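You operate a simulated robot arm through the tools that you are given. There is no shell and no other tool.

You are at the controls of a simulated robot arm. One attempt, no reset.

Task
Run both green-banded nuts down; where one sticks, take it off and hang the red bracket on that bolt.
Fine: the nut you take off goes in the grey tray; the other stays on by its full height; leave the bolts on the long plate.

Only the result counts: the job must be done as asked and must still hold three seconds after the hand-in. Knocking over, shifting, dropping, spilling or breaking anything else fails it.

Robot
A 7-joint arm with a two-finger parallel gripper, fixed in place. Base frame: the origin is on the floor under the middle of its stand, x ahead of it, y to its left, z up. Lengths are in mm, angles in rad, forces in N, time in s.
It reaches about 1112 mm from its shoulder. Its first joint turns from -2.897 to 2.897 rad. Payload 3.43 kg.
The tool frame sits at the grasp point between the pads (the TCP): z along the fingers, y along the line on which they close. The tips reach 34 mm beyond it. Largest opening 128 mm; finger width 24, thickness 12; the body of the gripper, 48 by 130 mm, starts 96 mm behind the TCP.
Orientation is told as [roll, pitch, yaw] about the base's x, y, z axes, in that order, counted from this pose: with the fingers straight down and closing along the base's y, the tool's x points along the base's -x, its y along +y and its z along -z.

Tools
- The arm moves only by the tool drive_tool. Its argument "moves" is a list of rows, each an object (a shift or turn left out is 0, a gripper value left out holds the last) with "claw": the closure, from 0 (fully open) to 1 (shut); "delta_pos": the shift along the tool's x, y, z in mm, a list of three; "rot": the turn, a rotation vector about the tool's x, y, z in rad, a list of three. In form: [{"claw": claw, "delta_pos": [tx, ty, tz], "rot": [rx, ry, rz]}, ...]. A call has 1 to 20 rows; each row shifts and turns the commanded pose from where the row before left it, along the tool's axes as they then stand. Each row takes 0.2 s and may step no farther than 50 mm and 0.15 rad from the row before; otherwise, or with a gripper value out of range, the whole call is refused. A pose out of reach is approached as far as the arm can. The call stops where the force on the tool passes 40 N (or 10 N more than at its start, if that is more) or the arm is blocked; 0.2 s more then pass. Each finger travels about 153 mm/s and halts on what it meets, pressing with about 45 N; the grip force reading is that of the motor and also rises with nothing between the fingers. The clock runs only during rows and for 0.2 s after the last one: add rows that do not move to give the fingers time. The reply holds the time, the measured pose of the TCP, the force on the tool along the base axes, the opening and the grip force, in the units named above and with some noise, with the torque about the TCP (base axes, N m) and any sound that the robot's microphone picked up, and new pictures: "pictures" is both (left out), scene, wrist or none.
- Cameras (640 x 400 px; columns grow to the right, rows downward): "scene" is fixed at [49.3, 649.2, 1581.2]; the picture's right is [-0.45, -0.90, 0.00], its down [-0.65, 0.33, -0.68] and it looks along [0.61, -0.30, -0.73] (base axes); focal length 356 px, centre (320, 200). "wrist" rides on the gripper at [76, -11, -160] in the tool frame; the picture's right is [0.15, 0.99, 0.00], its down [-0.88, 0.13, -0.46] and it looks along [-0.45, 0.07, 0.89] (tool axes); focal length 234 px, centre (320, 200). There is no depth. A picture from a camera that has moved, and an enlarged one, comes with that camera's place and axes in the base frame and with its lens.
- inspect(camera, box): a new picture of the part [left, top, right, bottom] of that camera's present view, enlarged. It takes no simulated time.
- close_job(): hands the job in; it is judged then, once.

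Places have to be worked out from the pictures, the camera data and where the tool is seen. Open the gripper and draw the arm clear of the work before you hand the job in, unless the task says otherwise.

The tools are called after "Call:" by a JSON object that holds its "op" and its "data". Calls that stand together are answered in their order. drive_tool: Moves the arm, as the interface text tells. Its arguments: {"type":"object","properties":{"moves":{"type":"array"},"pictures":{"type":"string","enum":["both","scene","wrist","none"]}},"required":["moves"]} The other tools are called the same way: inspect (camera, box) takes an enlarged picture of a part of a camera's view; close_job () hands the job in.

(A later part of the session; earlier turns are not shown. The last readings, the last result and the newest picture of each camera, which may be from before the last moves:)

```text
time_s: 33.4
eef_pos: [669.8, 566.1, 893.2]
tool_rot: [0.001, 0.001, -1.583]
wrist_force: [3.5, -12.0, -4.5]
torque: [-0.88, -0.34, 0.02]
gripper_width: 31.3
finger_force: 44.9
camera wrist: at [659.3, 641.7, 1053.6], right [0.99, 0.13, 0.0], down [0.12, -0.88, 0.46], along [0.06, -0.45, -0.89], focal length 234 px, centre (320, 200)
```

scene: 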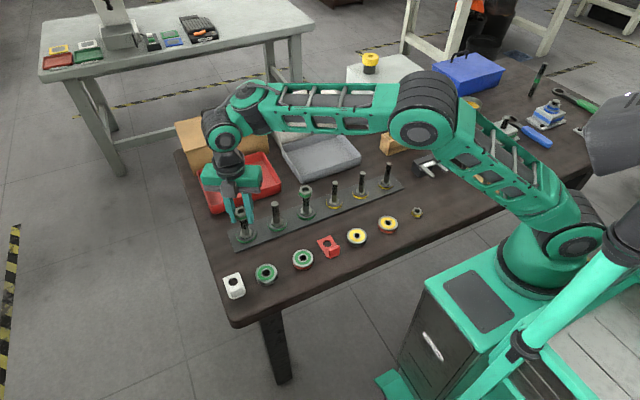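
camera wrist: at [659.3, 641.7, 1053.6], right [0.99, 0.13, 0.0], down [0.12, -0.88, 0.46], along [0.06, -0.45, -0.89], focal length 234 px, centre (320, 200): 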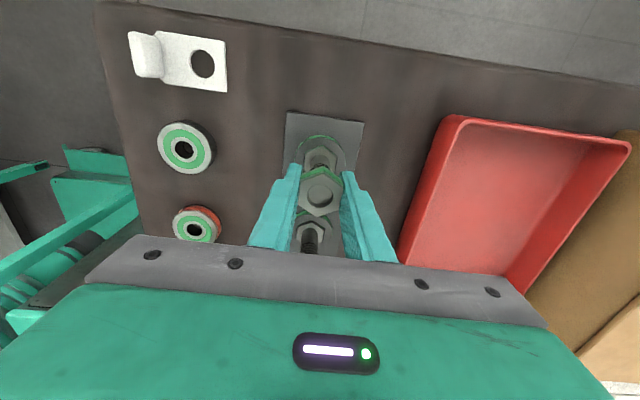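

4.2 rad of turn done and still free. I relieve the side load and continue clockwise.

Call:
{"op": "drive_tool", "data": {"moves": [{"delta_pos": [-2.0, 0.3, 0]}, {"rot": [0, 0, 0.15], "delta_pos": [0, 0, 0.31]}, {"rot": [0, 0, 0.15], "delta_pos": [0, 0, 0.31]}, {"rot": [0, 0, 0.15], "delta_pos": [0, 0, 0.31]}, {"rot": [0, 0, 0.15], "delta_pos": [0, 0, 0.31]}, {"rot": [0, 0, 0]}], "pictures": "wrist"}}

Call:
{"op": "inspect", "data": {"camera": "scene", "box": [205, 190, 285, 250]}}

Call:
{"op": "inspect", "data": {"camera": "wrist", "box": [260, 120, 380, 220]}}

```text
time_s: 34.8
eef_pos: [669.8, 565.2, 892.6]
tool_rot: [-0.001, 0.001, -2.184]
wrist_force: [-0.9, -1.5, -2.8]
torque: [-0.08, 0.08, 0.02]
gripper_width: 31.4
finger_force: 44.7
camera wrist: at [704.2, 633.5, 1052.8], right [0.89, -0.45, 0.0], down [-0.4, -0.8, 0.46], along [-0.2, -0.41, -0.89], focal length 234 px, centre (320, 200)
```

wrist: 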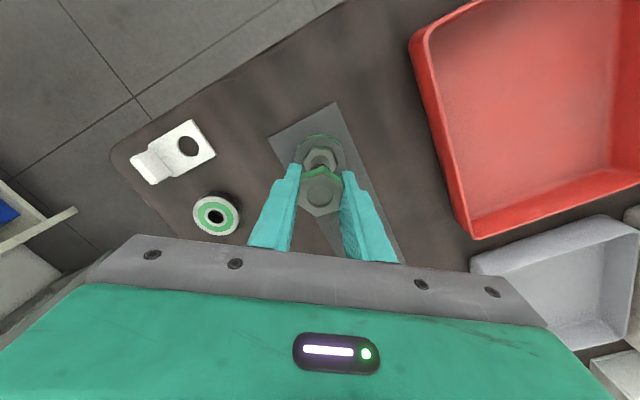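

```text
6.67 times, centred on (245, 220) of scene
camera zoom: at [49.3, 649.2, 1581.2], right [-0.45, -0.9, 0.0], down [-0.65, 0.33, -0.68], along [0.61, -0.3, -0.73], focal length 2374 px, centre (820, 67)
```

zoom: 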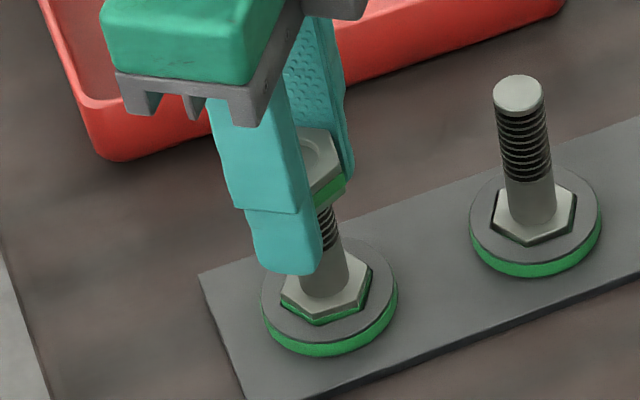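

```text
4.00 times, centred on (320, 170) of wrist
camera zoom: at [704.2, 633.5, 1052.8], right [0.89, -0.45, 0.0], down [-0.4, -0.8, 0.46], along [-0.2, -0.41, -0.89], focal length 937 px, centre (320, 320)
```

zoom: 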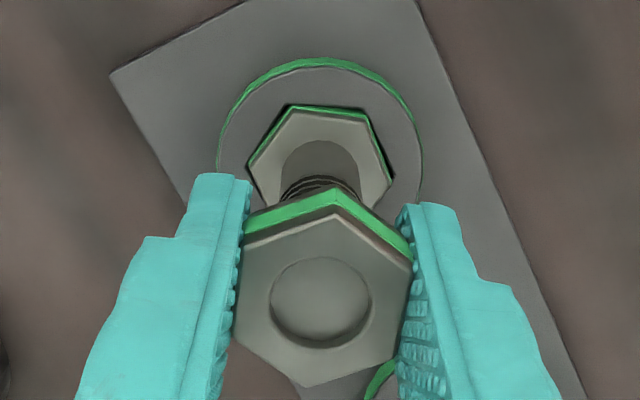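

The bolt end is now almost flush, about 2 mm below the nut's top, and turning is still free. I continue another 0.6 rad before regripping.

Call:
{"op": "drive_tool", "data": {"moves": [{"rot": [0, 0, 0.15], "delta_pos": [0, 0, 0.35]}, {"rot": [0, 0, 0.15], "delta_pos": [0, 0, 0.35]}, {"rot": [0, 0, 0.15], "delta_pos": [0, 0, 0.35]}, {"rot": [0, 0, 0.15], "delta_pos": [0, 0, 0.35]}, {"rot": [0, 0, 0]}], "pictures": "wrist"}}

Call:
{"op": "inspect", "data": {"camera": "wrist", "box": [260, 120, 380, 220]}}

```text
time_s: 36.0
eef_pos: [671.5, 565.2, 892.3]
tool_rot: [-0.001, -0.001, -2.783]
wrist_force: [-8.3, -8.9, -4.1]
torque: [-0.7, 0.6, 0.06]
gripper_width: 31.3
finger_force: 45.3
camera wrist: at [737.3, 602.6, 1051.7], right [0.49, -0.87, 0.0], down [-0.78, -0.43, 0.46], along [-0.4, -0.22, -0.89], focal length 234 px, centre (320, 200)
```

wrist: 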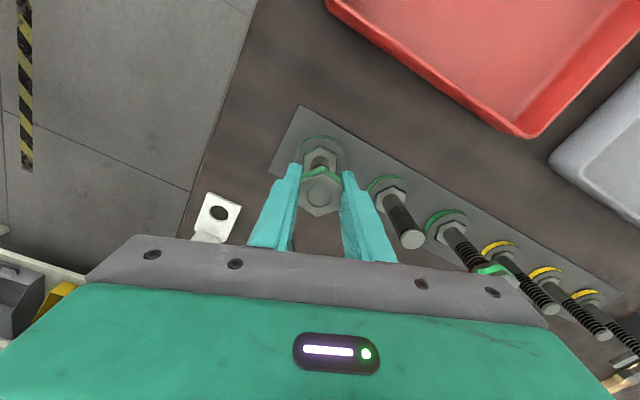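

```text
4.00 times, centred on (320, 170) of wrist
camera zoom: at [737.3, 602.6, 1051.7], right [0.49, -0.87, 0.0], down [-0.78, -0.43, 0.46], along [-0.4, -0.22, -0.89], focal length 937 px, centre (320, 320)
```

zoom: 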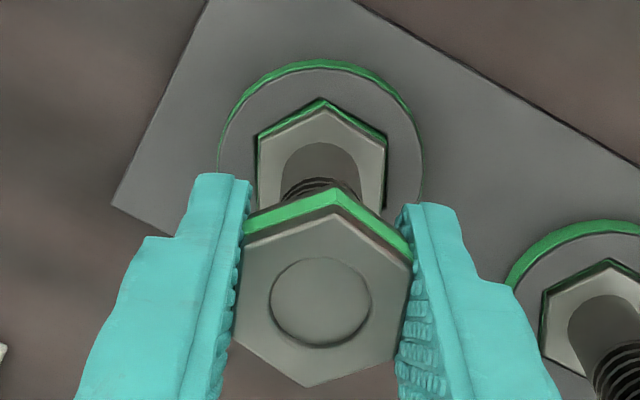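

It's nearly flush after 5.4 rad total. The wrist is close to its limit, so I open, swing back 120° (two flats) and regrip for another stroke.

Call:
{"op": "drive_tool", "data": {"moves": [{"claw": 0.5}, {"claw": 0.5}, {"rot": [0, 0, -0.15]}, {"rot": [0, 0, -0.15]}, {"rot": [0, 0, -0.15]}, {"rot": [0, 0, -0.15]}, {"rot": [0, 0, -0.15]}, {"rot": [0, 0, -0.15]}, {"rot": [0, 0, -0.15]}, {"rot": [0, 0, -0.15]}, {"rot": [0, 0, -0.15]}, {"rot": [0, 0, -0.15]}, {"rot": [0, 0, -0.15]}, {"rot": [0, 0, -0.15]}, {"rot": [0, 0, -0.15]}, {"rot": [0, 0, -0.144]}, {"rot": [0, 0, 0]}, {"rot": [0, 0, 0]}]}}

Call:
{"op": "inspect", "data": {"camera": "wrist", "box": [260, 120, 380, 220]}}

Call:
{"op": "inspect", "data": {"camera": "scene", "box": [205, 190, 285, 250]}}

```text
time_s: 39.8
eef_pos: [670.3, 563.7, 891.8]
tool_rot: [0.0, 0.002, -0.688]
wrist_force: [0.0, -0.1, -0.4]
torque: [0.02, 0.03, -0.02]
gripper_width: 64.4
finger_force: 0.0
camera wrist: at [603.8, 603.0, 1051.2], right [0.51, 0.86, 0.0], down [0.76, -0.46, 0.46], along [0.39, -0.23, -0.89], focal length 234 px, centre (320, 200)
```

scene: 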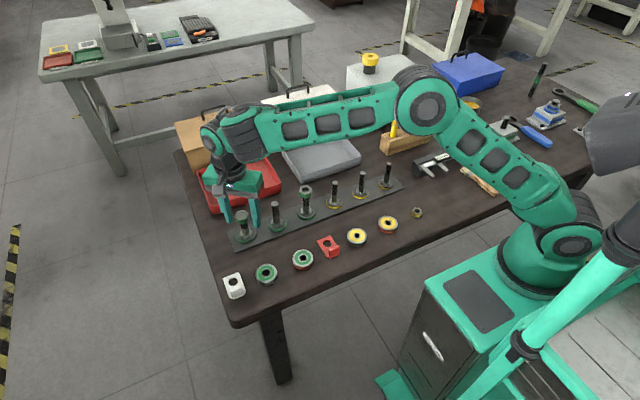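
wrist: 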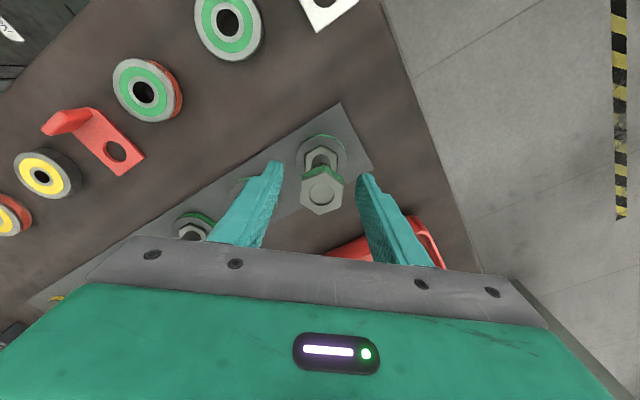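

```text
4.00 times, centred on (320, 170) of wrist
camera zoom: at [603.8, 603.0, 1051.2], right [0.51, 0.86, 0.0], down [0.76, -0.46, 0.46], along [0.39, -0.23, -0.89], focal length 937 px, centre (320, 320)
```

zoom: 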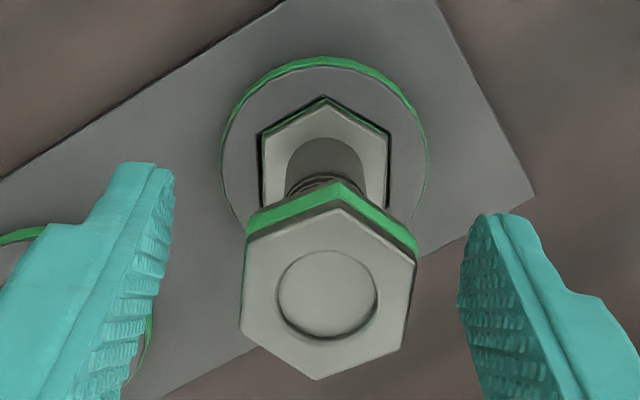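

```text
6.67 times, centred on (245, 220) of scene
camera zoom: at [49.3, 649.2, 1581.2], right [-0.45, -0.9, 0.0], down [-0.65, 0.33, -0.68], along [0.61, -0.3, -0.73], focal length 2374 px, centre (820, 67)
```

zoom: 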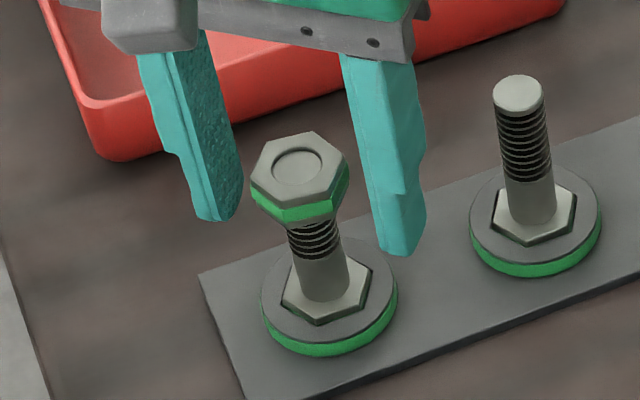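

The nut is well aligned and nearly flush. I centre 2 mm in tool y, drop 3 mm, regrip, and give another long clockwise stroke.

Call:
{"op": "drive_tool", "data": {"moves": [{"delta_pos": [0, 2, 3]}, {"claw": 0.7}, {"claw": 0.8}, {"claw": 1.0}, {"claw": 1.0}, {"rot": [0, 0, 0.15], "delta_pos": [0, 0, 0.31]}, {"rot": [0, 0, 0.15], "delta_pos": [0, 0, 0.31]}, {"rot": [0, 0, 0.15], "delta_pos": [0, 0, 0.31]}, {"rot": [0, 0, 0.15], "delta_pos": [0, 0, 0.31]}, {"rot": [0, 0, 0.15], "delta_pos": [0, 0, 0.31]}, {"rot": [0, 0, 0]}], "pictures": "wrist"}}

```text
time_s: 42.2
eef_pos: [671.6, 565.1, 885.8]
tool_rot: [-0.001, 0.0, -1.441]
wrist_force: [-3.6, -10.8, -5.9]
torque: [-0.81, 0.25, 0.06]
gripper_width: 31.1
finger_force: 44.6
camera wrist: at [649.9, 639.0, 1046.1], right [0.96, 0.27, 0.0], down [0.25, -0.86, 0.46], along [0.12, -0.44, -0.89], focal length 234 px, centre (320, 200)
```

wrist: 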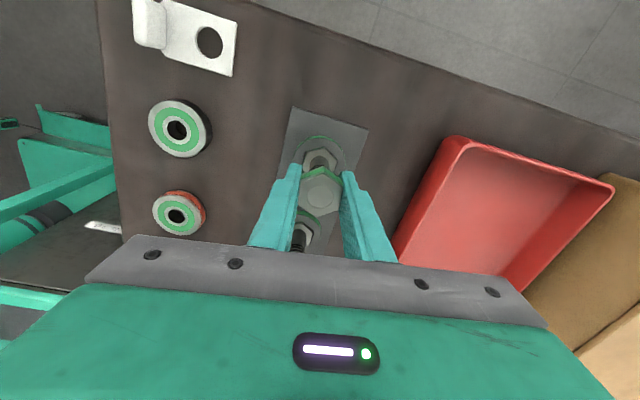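

It's still free (0.06 N·m). I relieve the side load and turn another 1.05 rad so the bolt protrudes clearly above the nut.

Call:
{"op": "drive_tool", "data": {"moves": [{"delta_pos": [-1.5, -0.7, 0]}, {"rot": [0, 0, 0.15], "delta_pos": [0, 0, 0.31]}, {"rot": [0, 0, 0.15], "delta_pos": [0, 0, 0.31]}, {"rot": [0, 0, 0.15], "delta_pos": [0, 0, 0.31]}, {"rot": [0, 0, 0.15], "delta_pos": [0, 0, 0.31]}, {"rot": [0, 0, 0.15], "delta_pos": [0, 0, 0.31]}, {"rot": [0, 0, 0.15], "delta_pos": [0, 0, 0.31]}, {"rot": [0, 0, 0.15], "delta_pos": [0, 0, 0.31]}, {"rot": [0, 0, 0]}], "pictures": "wrist"}}

Call:
{"op": "inspect", "data": {"camera": "wrist", "box": [260, 120, 380, 220]}}

Call:
{"op": "inspect", "data": {"camera": "scene", "box": [205, 190, 285, 250]}}

```text
time_s: 44.2
eef_pos: [671.2, 565.5, 883.1]
tool_rot: [0.001, -0.001, -2.49]
wrist_force: [-10.1, -9.5, -5.3]
torque: [-0.65, 0.74, 0.08]
gripper_width: 30.9
finger_force: 44.2
camera wrist: at [723.8, 619.9, 1044.4], right [0.72, -0.7, 0.0], down [-0.62, -0.64, 0.46], along [-0.32, -0.33, -0.89], focal length 234 px, centre (320, 200)
```

wrist: 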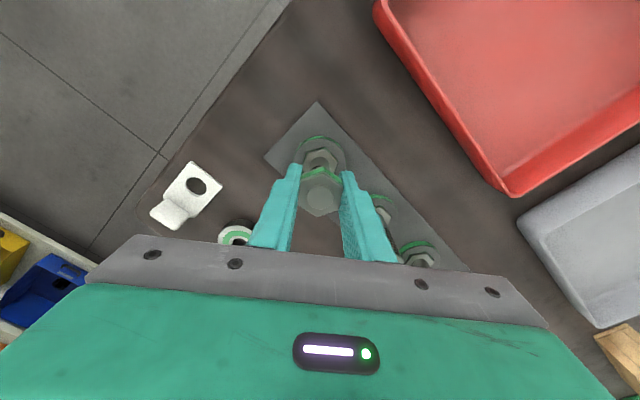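

```text
4.00 times, centred on (320, 170) of wrist
camera zoom: at [723.8, 619.9, 1044.4], right [0.72, -0.7, 0.0], down [-0.62, -0.64, 0.46], along [-0.32, -0.33, -0.89], focal length 937 px, centre (320, 320)
```

zoom: 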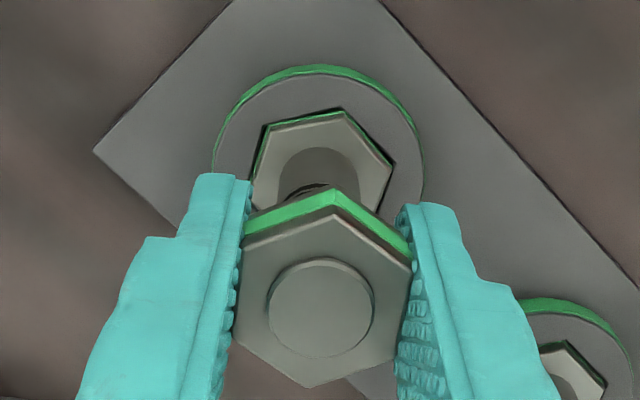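

```text
6.67 times, centred on (245, 220) of scene
camera zoom: at [49.3, 649.2, 1581.2], right [-0.45, -0.9, 0.0], down [-0.65, 0.33, -0.68], along [0.61, -0.3, -0.73], focal length 2374 px, centre (820, 67)
```

zoom: 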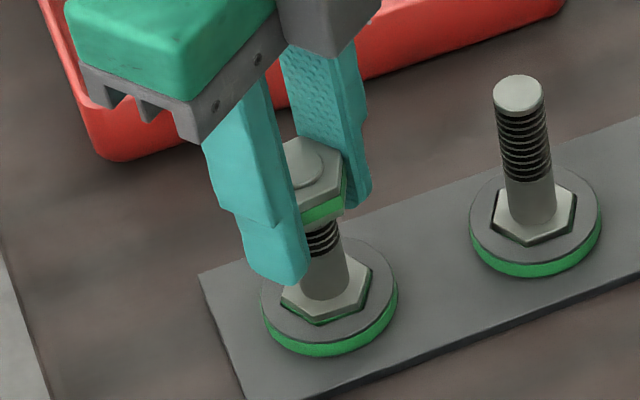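

Bolt 1 now protrudes about 2–3 mm above the nut, so it is on by its full height. I add one more stroke for margin: open, swing back 120°, and lower to stay level with the nut.

Call:
{"op": "drive_tool", "data": {"moves": [{"claw": 0.5}, {"claw": 0.5}, {"rot": [0, 0, -0.15]}, {"rot": [0, 0, -0.15]}, {"rot": [0, 0, -0.15]}, {"rot": [0, 0, -0.15]}, {"rot": [0, 0, -0.15]}, {"rot": [0, 0, -0.15]}, {"rot": [0, 0, -0.15]}, {"rot": [0, 0, -0.15]}, {"rot": [0, 0, -0.15]}, {"rot": [0, 0, -0.15]}, {"rot": [0, 0, -0.15]}, {"rot": [0, 0, -0.15]}, {"rot": [0, 0, -0.15]}, {"rot": [0, 0, -0.144]}, {"rot": [0, 0, 0]}, {"rot": [0, 0, 0]}], "pictures": "wrist"}}

Call:
{"op": "inspect", "data": {"camera": "wrist", "box": [260, 120, 380, 220]}}

Call:
{"op": "inspect", "data": {"camera": "scene", "box": [205, 190, 285, 250]}}

```text
time_s: 48.0
eef_pos: [670.6, 565.2, 883.9]
tool_rot: [0.0, 0.0, -0.393]
wrist_force: [0.0, -0.4, -0.2]
torque: [-0.03, 0.02, 0.0]
gripper_width: 64.2
finger_force: 0.1
camera wrist: at [595.8, 582.3, 1044.6], right [0.24, 0.97, 0.0], down [0.86, -0.22, 0.46], along [0.44, -0.11, -0.89], focal length 234 px, centre (320, 200)
```

wrist: 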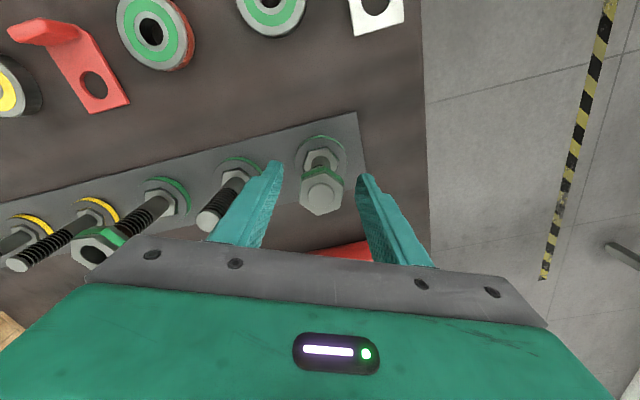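

```text
4.00 times, centred on (320, 170) of wrist
camera zoom: at [595.8, 582.3, 1044.6], right [0.24, 0.97, 0.0], down [0.86, -0.22, 0.46], along [0.44, -0.11, -0.89], focal length 937 px, centre (320, 320)
```

zoom: 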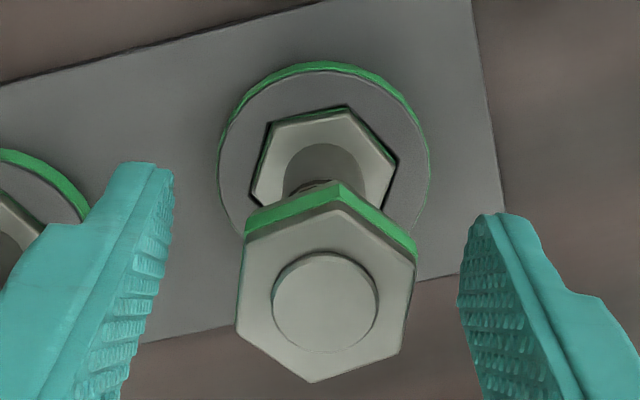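

```text
6.67 times, centred on (245, 220) of scene
camera zoom: at [49.3, 649.2, 1581.2], right [-0.45, -0.9, 0.0], down [-0.65, 0.33, -0.68], along [0.61, -0.3, -0.73], focal length 2374 px, centre (820, 67)
```

zoom: 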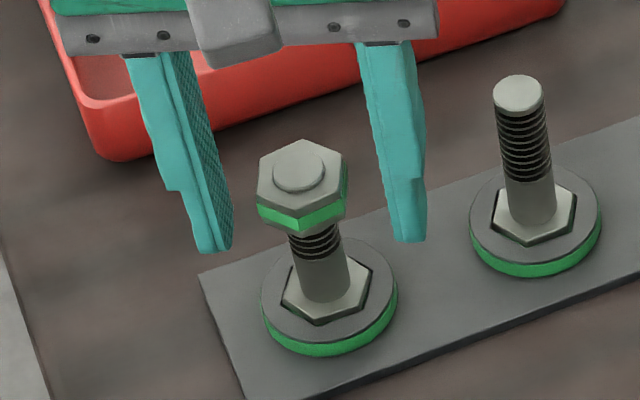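

The bolt tip clearly stands proud of the nut now. I do one more clockwise stroke for margin, then release.

Call:
{"op": "drive_tool", "data": {"moves": [{"delta_pos": [0, 1.4, 2]}, {"claw": 0.7}, {"claw": 0.8}, {"claw": 1.0}, {"claw": 1.0}, {"rot": [0, 0, 0.15], "delta_pos": [0, 0, 0.31]}, {"rot": [0, 0, 0.15], "delta_pos": [0, 0, 0.31]}, {"rot": [0, 0, 0.15], "delta_pos": [0, 0, 0.31]}, {"rot": [0, 0, 0.15], "delta_pos": [0, 0, 0.31]}, {"rot": [0, 0, 0.15], "delta_pos": [0, 0, 0.31]}, {"rot": [0, 0, 0.15], "delta_pos": [0, 0, 0.31]}, {"rot": [0, 0, 0.15], "delta_pos": [0, 0, 0.31]}, {"rot": [0, 0, 0.15], "delta_pos": [0, 0, 0.31]}, {"rot": [0, 0, 0]}], "pictures": "wrist"}}

```text
time_s: 51.0
eef_pos: [671.1, 565.0, 879.2]
tool_rot: [0.0, -0.002, -1.595]
wrist_force: [-6.0, -12.9, -7.3]
torque: [-0.88, 0.4, 0.01]
gripper_width: 31.4
finger_force: 45.0
camera wrist: at [661.5, 640.9, 1039.9], right [0.99, 0.12, 0.0], down [0.11, -0.88, 0.46], along [0.05, -0.45, -0.89], focal length 234 px, centre (320, 200)
```

wrist: 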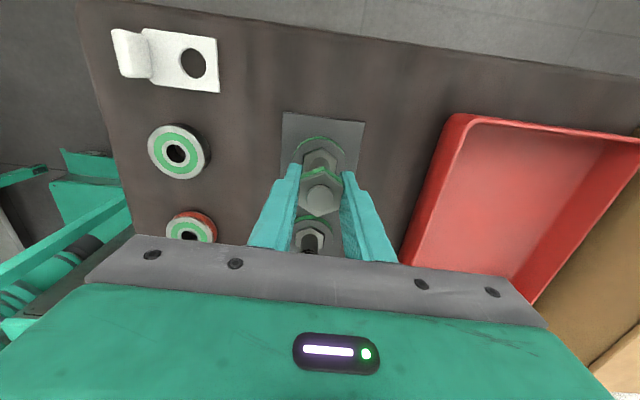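

Nut 1 is well down. I release it, lift clear, and check the result.

Call:
{"op": "drive_tool", "data": {"moves": [{"claw": 0.5}, {"claw": 0.45}, {"delta_pos": [0, 0, 0]}, {"delta_pos": [0, 0, -20]}, {"delta_pos": [0, 0, -40]}, {"delta_pos": [0, 0, -40]}, {"delta_pos": [0, 0, -17]}, {"delta_pos": [0, 0, 0]}]}}

Call:
{"op": "inspect", "data": {"camera": "scene", "box": [205, 190, 285, 250]}}

Call:
{"op": "inspect", "data": {"camera": "scene", "box": [270, 170, 350, 230]}}

```text
time_s: 52.8
eef_pos: [671.4, 565.5, 998.2]
tool_rot: [-0.002, 0.001, -1.593]
wrist_force: [0.5, -0.1, 0.5]
torque: [-0.01, 0.05, -0.01]
gripper_width: 70.7
finger_force: 0.1
camera wrist: at [661.4, 641.4, 1157.7], right [0.99, 0.12, 0.0], down [0.11, -0.88, 0.46], along [0.06, -0.45, -0.89], focal length 234 px, centre (320, 200)
```

scene: 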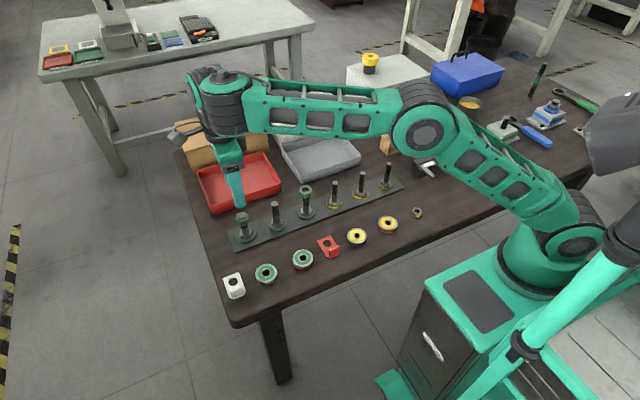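
wrist: 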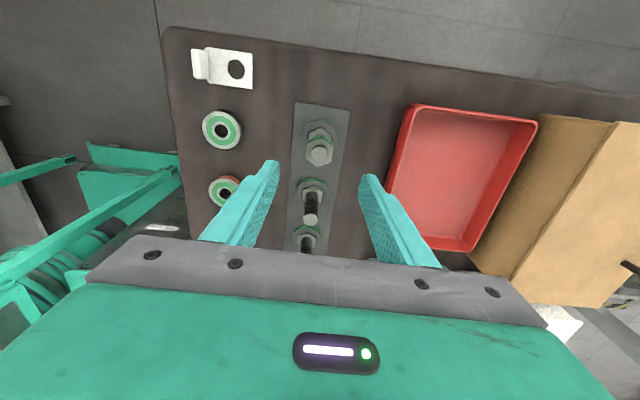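

```text
6.67 times, centred on (245, 220) of scene
camera zoom: at [49.3, 649.2, 1581.2], right [-0.45, -0.9, 0.0], down [-0.65, 0.33, -0.68], along [0.61, -0.3, -0.73], focal length 2374 px, centre (820, 67)
```

zoom: 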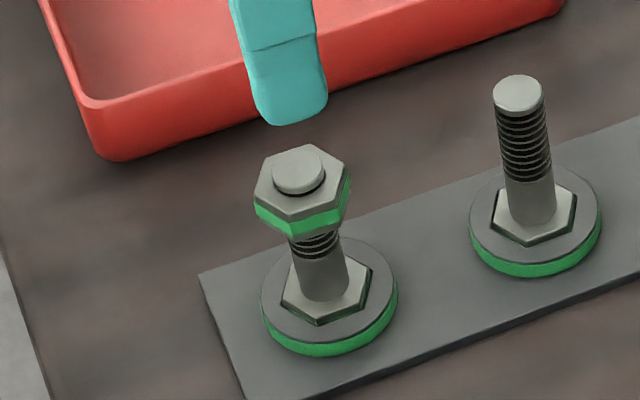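

```text
6.67 times, centred on (310, 200) of scene
camera zoom: at [49.3, 649.2, 1581.2], right [-0.45, -0.9, 0.0], down [-0.65, 0.33, -0.68], along [0.61, -0.3, -0.73], focal length 2374 px, centre (387, 200)
```

zoom: 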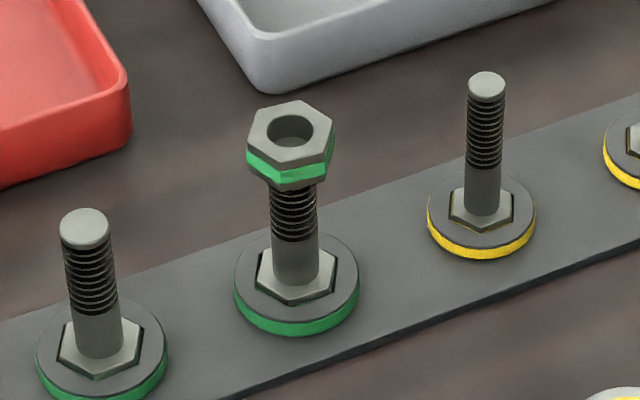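

Nut 1 sits fully on with about 6 mm of bolt protruding. Now I return over bolt 3 and set the wrist to yaw about -0.754, aligned with the jammed nut's flats, leaving a long counter-clockwise stroke.

Call:
{"op": "drive_tool", "data": {"moves": [{"delta_pos": [-45.2, 0.7, 0]}, {"delta_pos": [-45.2, 0.7, 0]}, {"delta_pos": [-45.2, 0.7, 0]}, {"delta_pos": [-45.2, 0.7, 0]}, {"rot": [0, 0, -0.15]}, {"rot": [0, 0, -0.15]}, {"rot": [0, 0, -0.15]}, {"rot": [0, 0, -0.15]}, {"rot": [0, 0, -0.15]}, {"rot": [0, 0, -0.089]}, {"rot": [0, 0, 0]}, {"rot": [0, 0, 0]}]}}

Call:
{"op": "inspect", "data": {"camera": "wrist", "box": [260, 110, 380, 190]}}

```text
time_s: 55.4
eef_pos: [669.6, 383.4, 996.6]
tool_rot: [0.0, 0.0, -0.754]
wrist_force: [-0.2, -0.2, -0.2]
torque: [0.01, -0.03, -0.01]
gripper_width: 70.4
finger_force: 0.0
camera wrist: at [606.6, 427.6, 1157.0], right [0.57, 0.82, 0.0], down [0.73, -0.51, 0.46], along [0.37, -0.26, -0.89], focal length 234 px, centre (320, 200)
```

scene: 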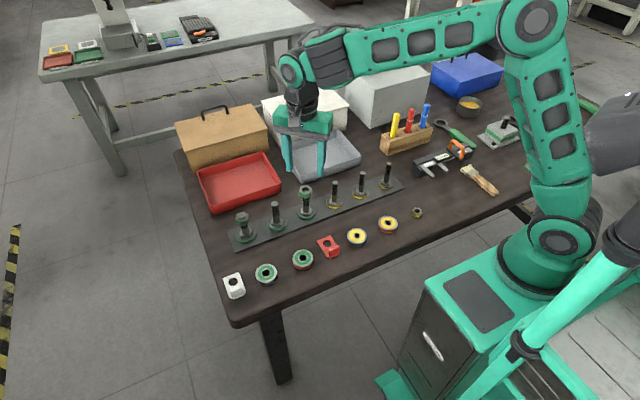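
wrist: 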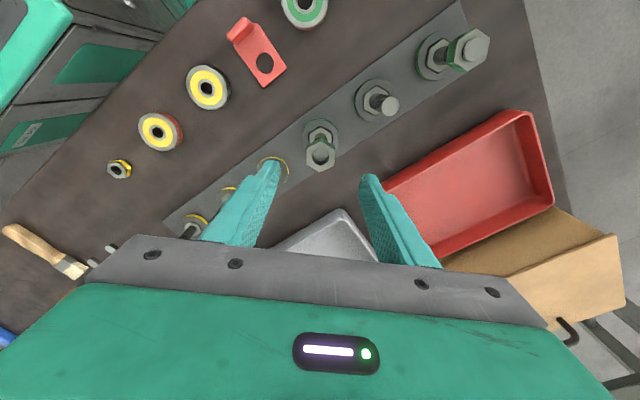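

```text
5.00 times, centred on (320, 150) of wrist
camera zoom: at [606.6, 427.6, 1157.0], right [0.57, 0.82, 0.0], down [0.73, -0.51, 0.46], along [0.37, -0.26, -0.89], focal length 1171 px, centre (320, 450)
```

zoom: 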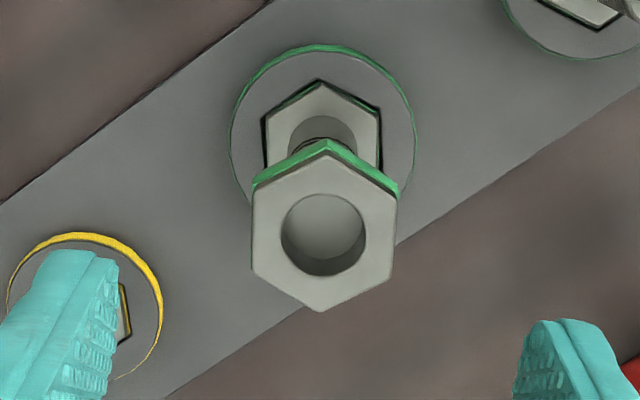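

The nut is about 3–5° counter-clockwise of the fingers and about 1 mm off in tool y. I correct that, descend to about 899 and grip.

Call:
{"op": "drive_tool", "data": {"moves": [{"delta_pos": [0, 1.1, 20], "rot": [0, 0, -0.05]}, {"delta_pos": [0, 0, 25]}, {"delta_pos": [0, 0, 25]}, {"delta_pos": [0, 0, 26]}, {"delta_pos": [0, 0, 0]}, {"claw": 0.6}, {"claw": 0.7}, {"claw": 0.8}, {"claw": 1.0}, {"claw": 1.0}, {"claw": 1.0}], "pictures": "wrist"}}

Call:
{"op": "inspect", "data": {"camera": "wrist", "box": [260, 120, 380, 220]}}

```text
time_s: 57.8
eef_pos: [670.9, 385.0, 901.2]
tool_rot: [0.001, 0.0, -0.705]
wrist_force: [-1.6, -0.9, -0.8]
torque: [-0.05, 0.03, 0.53]
gripper_width: 31.4
finger_force: 45.1
camera wrist: at [605.0, 425.4, 1060.7], right [0.53, 0.85, 0.0], down [0.76, -0.47, 0.46], along [0.39, -0.24, -0.89], focal length 234 px, centre (320, 200)
```

wrist: 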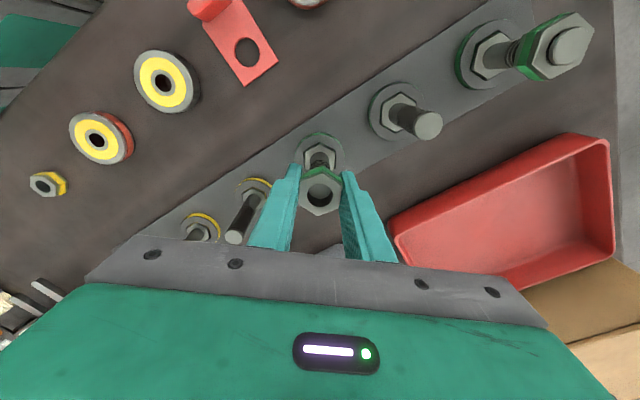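

```text
4.00 times, centred on (320, 170) of wrist
camera zoom: at [605.0, 425.4, 1060.7], right [0.53, 0.85, 0.0], down [0.76, -0.47, 0.46], along [0.39, -0.24, -0.89], focal length 937 px, centre (320, 320)
```

zoom: 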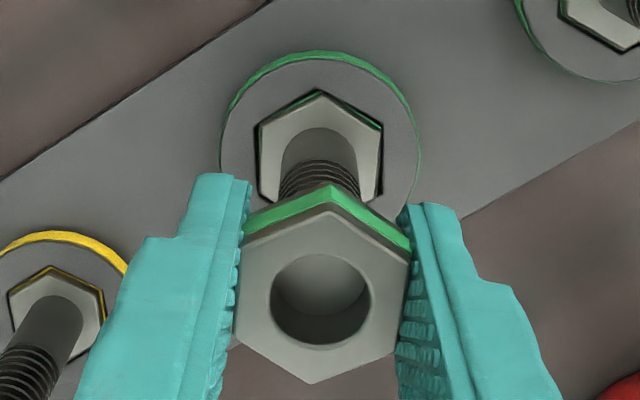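

Firmly gripped, and the nut again resists clockwise (0.53 N·m). Now I unscrew it counter-clockwise, following upward at 0.31 mm per 0.15 rad.

Call:
{"op": "drive_tool", "data": {"moves": [{"rot": [0, 0, -0.15], "delta_pos": [0, 0, -0.31]}, {"rot": [0, 0, -0.15], "delta_pos": [0, 0, -0.31]}, {"rot": [0, 0, -0.15], "delta_pos": [0, 0, -0.31]}, {"rot": [0, 0, -0.15], "delta_pos": [0, 0, -0.31]}, {"rot": [0, 0, 0]}], "pictures": "none"}}

```text
time_s: 59.0
eef_pos: [670.6, 384.6, 902.9]
tool_rot: [0.0, -0.001, -0.104]
wrist_force: [-0.4, -1.2, -2.4]
torque: [0.02, 0.02, 0.0]
gripper_width: 31.4
finger_force: 44.9
```

It's free in the unscrewing direction. I continue counter-clockwise another 1.5 rad.

Call:
{"op": "drive_tool", "data": {"moves": [{"rot": [0, 0, -0.15], "delta_pos": [0, 0, -0.31]}, {"rot": [0, 0, -0.15], "delta_pos": [0, 0, -0.31]}, {"rot": [0, 0, -0.15], "delta_pos": [0, 0, -0.31]}, {"rot": [0, 0, -0.15], "delta_pos": [0, 0, -0.31]}, {"rot": [0, 0, -0.15], "delta_pos": [0, 0, -0.31]}, {"rot": [0, 0, -0.15], "delta_pos": [0, 0, -0.31]}, {"rot": [0, 0, -0.15], "delta_pos": [0, 0, -0.31]}, {"rot": [0, 0, -0.15], "delta_pos": [0, 0, -0.31]}, {"rot": [0, 0, -0.15], "delta_pos": [0, 0, -0.31]}, {"rot": [0, 0, -0.15], "delta_pos": [0, 0, -0.31]}, {"rot": [0, 0, 0]}], "pictures": "wrist"}}

Call:
{"op": "inspect", "data": {"camera": "wrist", "box": [260, 120, 380, 220]}}

Call:
{"op": "inspect", "data": {"camera": "scene", "box": [270, 170, 350, 230]}}

```text
time_s: 61.4
eef_pos: [670.6, 385.8, 905.5]
tool_rot: [0.001, -0.002, 1.397]
wrist_force: [-3.1, 2.1, 9.9]
torque: [-0.07, 0.14, 0.02]
gripper_width: 31.5
finger_force: 45.1
camera wrist: at [667.7, 308.0, 1065.3], right [-1.0, 0.03, 0.0], down [0.02, 0.89, 0.46], along [0.01, 0.46, -0.89], focal length 234 px, centre (320, 200)
```

wrist: 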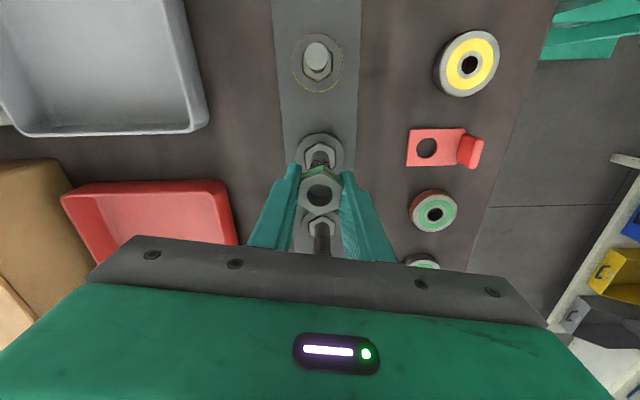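

```text
4.00 times, centred on (320, 170) of wrist
camera zoom: at [667.7, 308.0, 1065.3], right [-1.0, 0.03, 0.0], down [0.02, 0.89, 0.46], along [0.01, 0.46, -0.89], focal length 937 px, centre (320, 320)
```

zoom: 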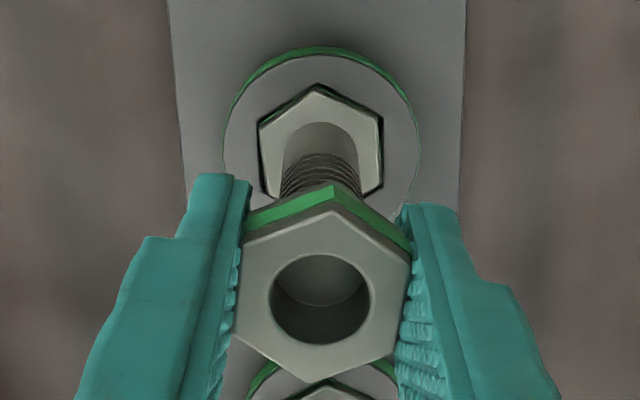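

```text
6.67 times, centred on (310, 200) of scene
camera zoom: at [49.3, 649.2, 1581.2], right [-0.45, -0.9, 0.0], down [-0.65, 0.33, -0.68], along [0.61, -0.3, -0.73], focal length 2374 px, centre (387, 200)
```

zoom: 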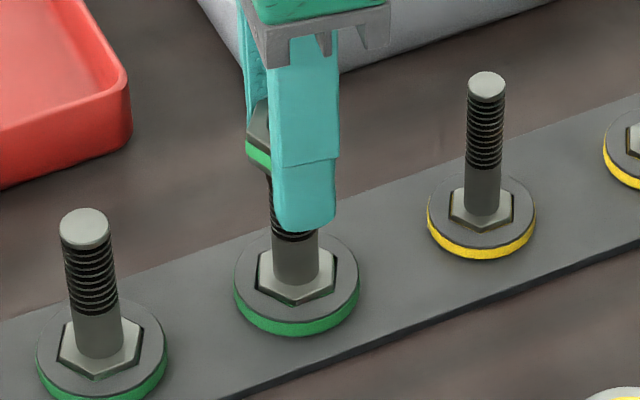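

The nut is rising freely (upward push 9.9 N), so I follow up slightly faster and continue to yaw about 2.6.

Call:
{"op": "drive_tool", "data": {"moves": [{"rot": [0, 0, -0.15], "delta_pos": [0, 0, -0.6]}, {"rot": [0, 0, -0.15], "delta_pos": [0, 0, -0.4]}, {"rot": [0, 0, -0.15], "delta_pos": [0, 0, -0.4]}, {"rot": [0, 0, -0.15], "delta_pos": [0, 0, -0.4]}, {"rot": [0, 0, -0.15], "delta_pos": [0, 0, -0.4]}, {"rot": [0, 0, -0.15], "delta_pos": [0, 0, -0.4]}, {"rot": [0, 0, -0.15], "delta_pos": [0, 0, -0.4]}, {"rot": [0, 0, -0.15], "delta_pos": [0, 0, -0.4]}, {"rot": [0, 0, 0]}], "pictures": "wrist"}}

Call:
{"op": "inspect", "data": {"camera": "wrist", "box": [260, 120, 380, 220]}}

Call:
{"op": "inspect", "data": {"camera": "scene", "box": [270, 160, 350, 230]}}

```text
time_s: 63.4
eef_pos: [670.3, 384.4, 908.8]
tool_rot: [-0.002, -0.003, 2.595]
wrist_force: [0.1, -0.4, -1.2]
torque: [0.0, 0.0, 0.0]
gripper_width: 31.2
finger_force: 45.2
camera wrist: at [740.6, 354.7, 1068.4], right [-0.39, -0.92, 0.0], down [-0.82, 0.35, 0.46], along [-0.42, 0.18, -0.89], focal length 234 px, centre (320, 200)
```

wrist: 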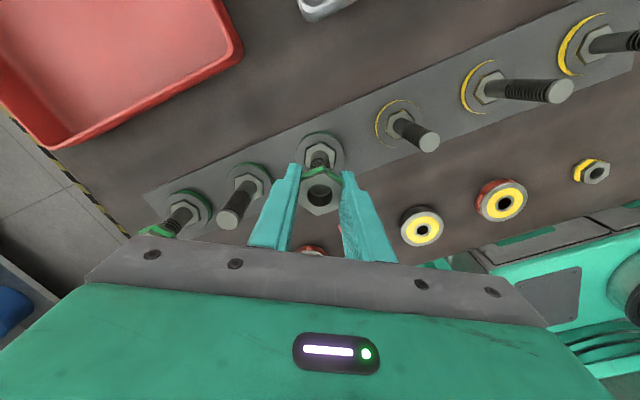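

```text
4.00 times, centred on (320, 170) of wrist
camera zoom: at [740.6, 354.7, 1068.4], right [-0.39, -0.92, 0.0], down [-0.82, 0.35, 0.46], along [-0.42, 0.18, -0.89], focal length 937 px, centre (320, 320)
```

zoom: 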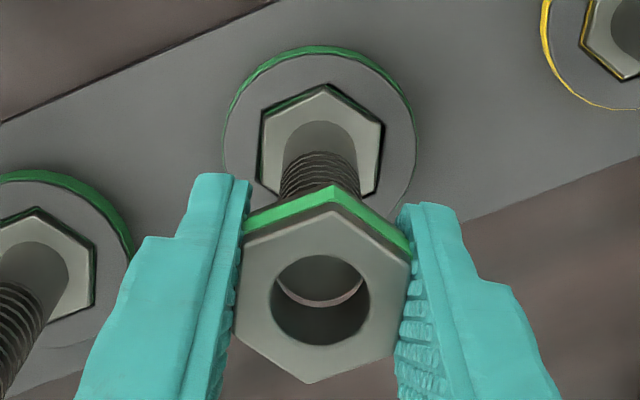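

```text
5.71 times, centred on (310, 195) of scene
camera zoom: at [49.3, 649.2, 1581.2], right [-0.45, -0.9, 0.0], down [-0.65, 0.33, -0.68], along [0.61, -0.3, -0.73], focal length 2035 px, centre (377, 229)
```

zoom: 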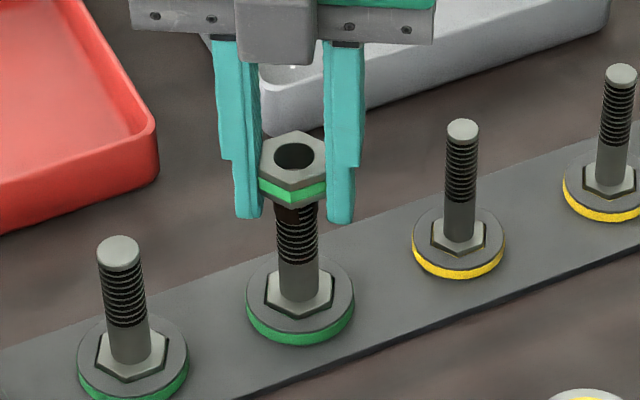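

A sliver of table now shows through the bore past the bolt end, and the forces are near zero, so the nut has come off the thread. I lift gently and check that the bolt stays behind.

Call:
{"op": "drive_tool", "data": {"moves": [{"delta_pos": [0, 0, -2]}, {"delta_pos": [0, 0, -3]}, {"delta_pos": [0, 0, -5]}, {"delta_pos": [0, 0, -5]}, {"delta_pos": [0, 0, 0]}]}}

Call:
{"op": "inspect", "data": {"camera": "scene", "box": [270, 150, 350, 230]}}

```text
time_s: 64.6
eef_pos: [669.9, 384.5, 924.7]
tool_rot: [0.001, -0.001, 2.593]
wrist_force: [0.9, 0.4, -1.1]
torque: [-0.03, 0.0, 0.02]
gripper_width: 31.2
finger_force: 45.3
camera wrist: at [740.5, 354.7, 1083.3], right [-0.39, -0.92, 0.0], down [-0.82, 0.35, 0.46], along [-0.42, 0.18, -0.89], focal length 234 px, centre (320, 200)
```

scene: 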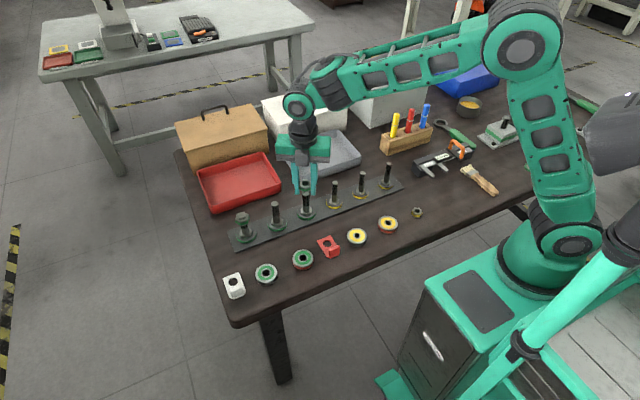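
wrist: 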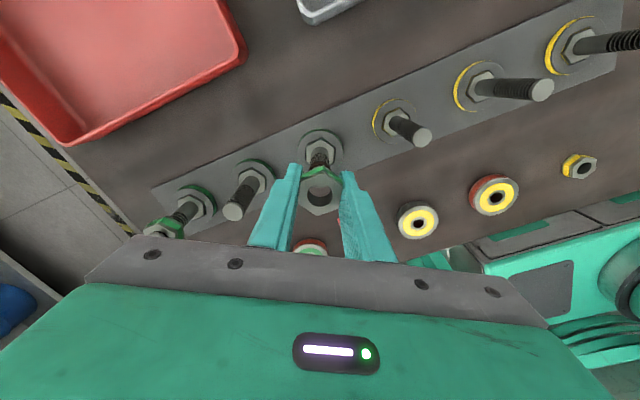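

```text
5.00 times, centred on (310, 190) of scene
camera zoom: at [49.3, 649.2, 1581.2], right [-0.45, -0.9, 0.0], down [-0.65, 0.33, -0.68], along [0.61, -0.3, -0.73], focal length 1781 px, centre (370, 250)
```

zoom: 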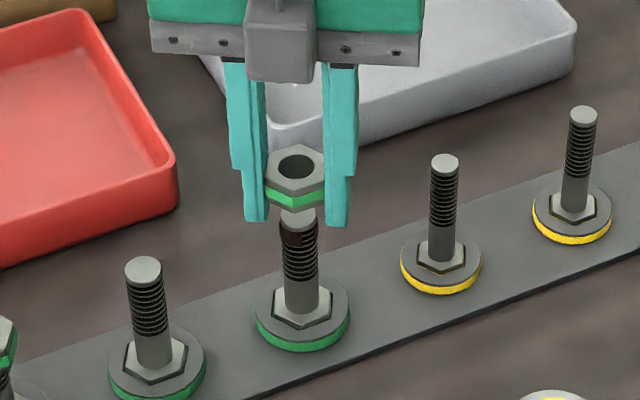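

The nut is off and the bolt stayed put; its damaged thread patch is visible. I raise the nut clear and turn the wrist back toward neutral, since it is near its joint limit, before going to the grey tray.

Call:
{"op": "drive_tool", "data": {"moves": [{"delta_pos": [0, 0, -20]}, {"delta_pos": [0, 0, -25]}, {"rot": [0, 0, 0.15]}, {"rot": [0, 0, 0.15]}, {"rot": [0, 0, 0.15]}, {"rot": [0, 0, 0.15]}, {"rot": [0, 0, 0.15]}, {"rot": [0, 0, 0.15]}, {"rot": [0, 0, 0.15]}, {"rot": [0, 0, 0.15]}, {"rot": [0, 0, 0.15]}, {"rot": [0, 0, 0.15]}, {"rot": [0, 0, 0.15]}, {"rot": [0, 0, 0.15]}, {"rot": [0, 0, 0.15]}, {"rot": [0, 0, 0.15]}, {"rot": [0, 0, 0.15]}, {"rot": [0, 0, 0.15]}, {"rot": [0, 0, 0.15]}, {"rot": [0, 0, 0.043]}]}}

Call:
{"op": "inspect", "data": {"camera": "scene", "box": [240, 80, 400, 200]}}

```text
time_s: 68.8
eef_pos: [670.9, 385.1, 968.0]
tool_rot: [-0.001, 0.0, 0.001]
wrist_force: [-0.4, -0.2, -0.2]
torque: [0.01, -0.01, -0.01]
gripper_width: 31.6
finger_force: 45.2
camera wrist: at [594.3, 373.4, 1128.4], right [-0.15, 0.99, 0.0], down [0.88, 0.13, 0.46], along [0.45, 0.07, -0.89], focal length 234 px, centre (320, 200)
```

scene: 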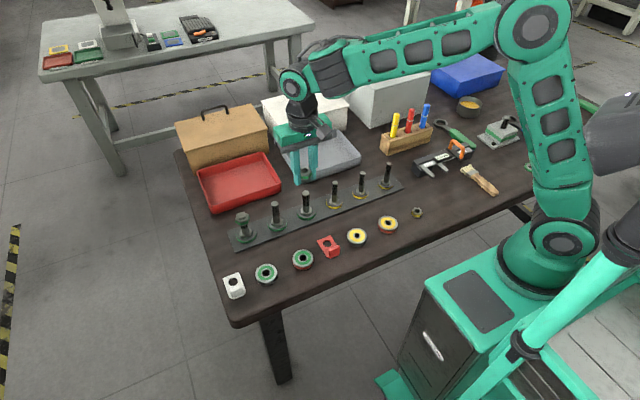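
wrist: 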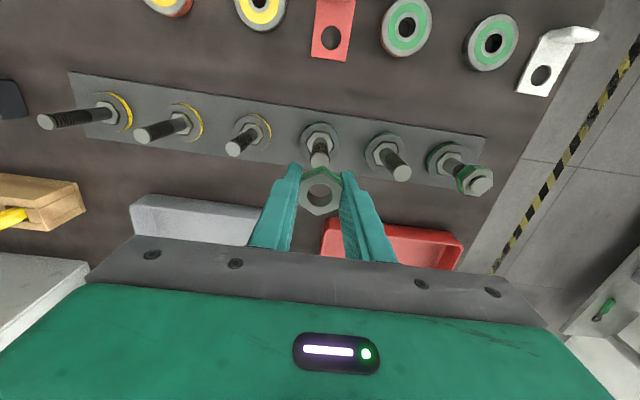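

```text
3.33 times, centred on (320, 140) of scene
camera zoom: at [49.3, 649.2, 1581.2], right [-0.45, -0.9, 0.0], down [-0.65, 0.33, -0.68], along [0.61, -0.3, -0.73], focal length 1187 px, centre (320, 400)
```

zoom: 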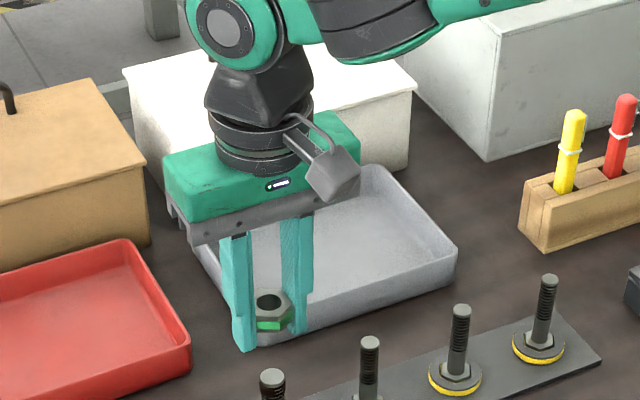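

The nut is held securely. I move across to above the grey tray, which spans about x 775–945, y 140–340, aiming at (840, 250).

Call:
{"op": "drive_tool", "data": {"moves": [{"delta_pos": [-28.2, -22.5, 0]}, {"delta_pos": [-28.2, -22.5, 0]}, {"delta_pos": [-28.2, -22.5, 0]}, {"delta_pos": [-28.2, -22.5, 0]}, {"delta_pos": [-28.2, -22.5, 0]}, {"delta_pos": [-28.2, -22.5, 0]}, {"delta_pos": [0, 0, 0]}, {"delta_pos": [0, 0, 0]}]}}

Call:
{"op": "inspect", "data": {"camera": "scene", "box": [240, 80, 400, 200]}}

```text
time_s: 70.6
eef_pos: [840.9, 250.6, 969.9]
tool_rot: [0.002, -0.001, 0.002]
wrist_force: [0.3, 0.4, -1.2]
torque: [0.0, 0.03, -0.04]
gripper_width: 31.3
finger_force: 45.2
camera wrist: at [763.8, 238.8, 1128.7], right [-0.15, 0.99, 0.0], down [0.88, 0.13, 0.46], along [0.45, 0.07, -0.89], focal length 234 px, centre (320, 200)
```

scene: 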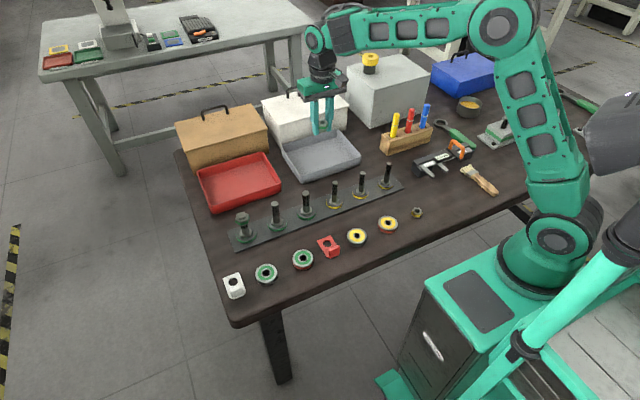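
wrist: 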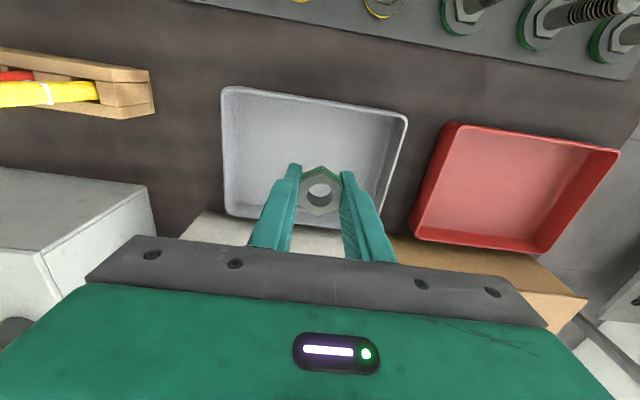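

```text
3.33 times, centred on (320, 140) of scene
camera zoom: at [49.3, 649.2, 1581.2], right [-0.45, -0.9, 0.0], down [-0.65, 0.33, -0.68], along [0.61, -0.3, -0.73], focal length 1187 px, centre (320, 400)
```

zoom: 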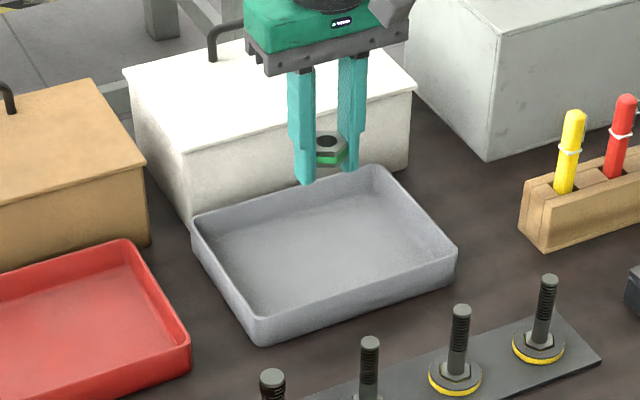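

The drop point lies well inside the tray (the floor point under the tool projects to about (320, 143) in the wrist view). I lower until the tips are just above the tray floor, estimated at about 804.

Call:
{"op": "drive_tool", "data": {"moves": [{"delta_pos": [0, 0, 30]}, {"delta_pos": [0, 0, 30]}, {"delta_pos": [0, 0, 30]}, {"delta_pos": [0, 0, 20]}, {"delta_pos": [0, 0, 10]}, {"delta_pos": [0, 0, 0]}]}}

Call:
{"op": "inspect", "data": {"camera": "scene", "box": [260, 100, 380, 190]}}

```text
time_s: 72.0
eef_pos: [839.4, 250.7, 847.5]
tool_rot: [0.002, 0.0, 0.003]
wrist_force: [-0.1, 0.6, -1.5]
torque: [-0.03, 0.01, 0.0]
gripper_width: 31.5
finger_force: 45.2
camera wrist: at [763.4, 238.5, 1008.0], right [-0.15, 0.99, 0.0], down [0.88, 0.13, 0.46], along [0.45, 0.07, -0.89], focal length 234 px, centre (320, 200)
```

scene: 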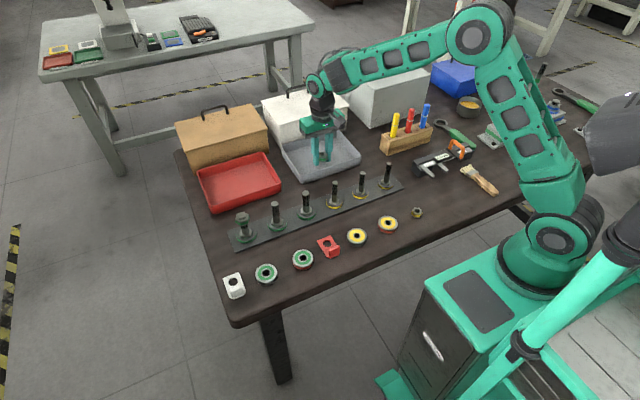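
wrist: 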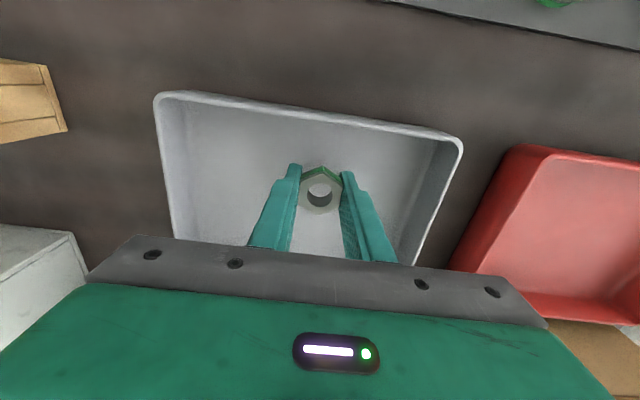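

```text
4.44 times, centred on (320, 145) of scene
camera zoom: at [49.3, 649.2, 1581.2], right [-0.45, -0.9, 0.0], down [-0.65, 0.33, -0.68], along [0.61, -0.3, -0.73], focal length 1583 px, centre (320, 444)
```

zoom: 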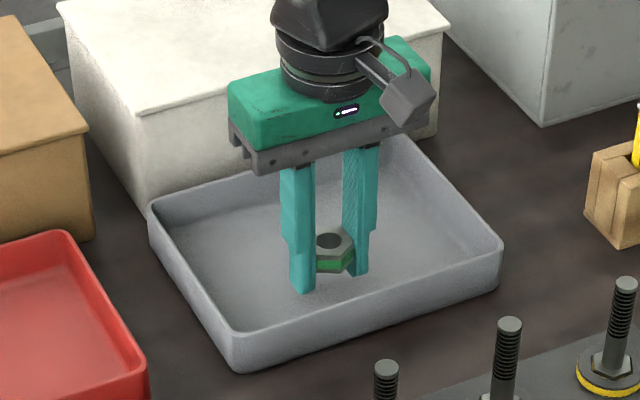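

The tips are inside the tray just above the floor. I lower a few more millimetres, then ease the grip so the nut slides down between the pads.

Call:
{"op": "drive_tool", "data": {"moves": [{"delta_pos": [0, 0, 2]}, {"delta_pos": [0, 0, 2]}, {"delta_pos": [0, 0, 1]}, {"delta_pos": [0, 0, 0]}], "pictures": "none"}}

```text
time_s: 73.0
eef_pos: [840.6, 249.8, 843.0]
tool_rot: [0.001, 0.0, 0.003]
wrist_force: [-0.2, 0.2, -0.5]
torque: [0.01, -0.03, -0.03]
gripper_width: 31.5
finger_force: 45.5
```

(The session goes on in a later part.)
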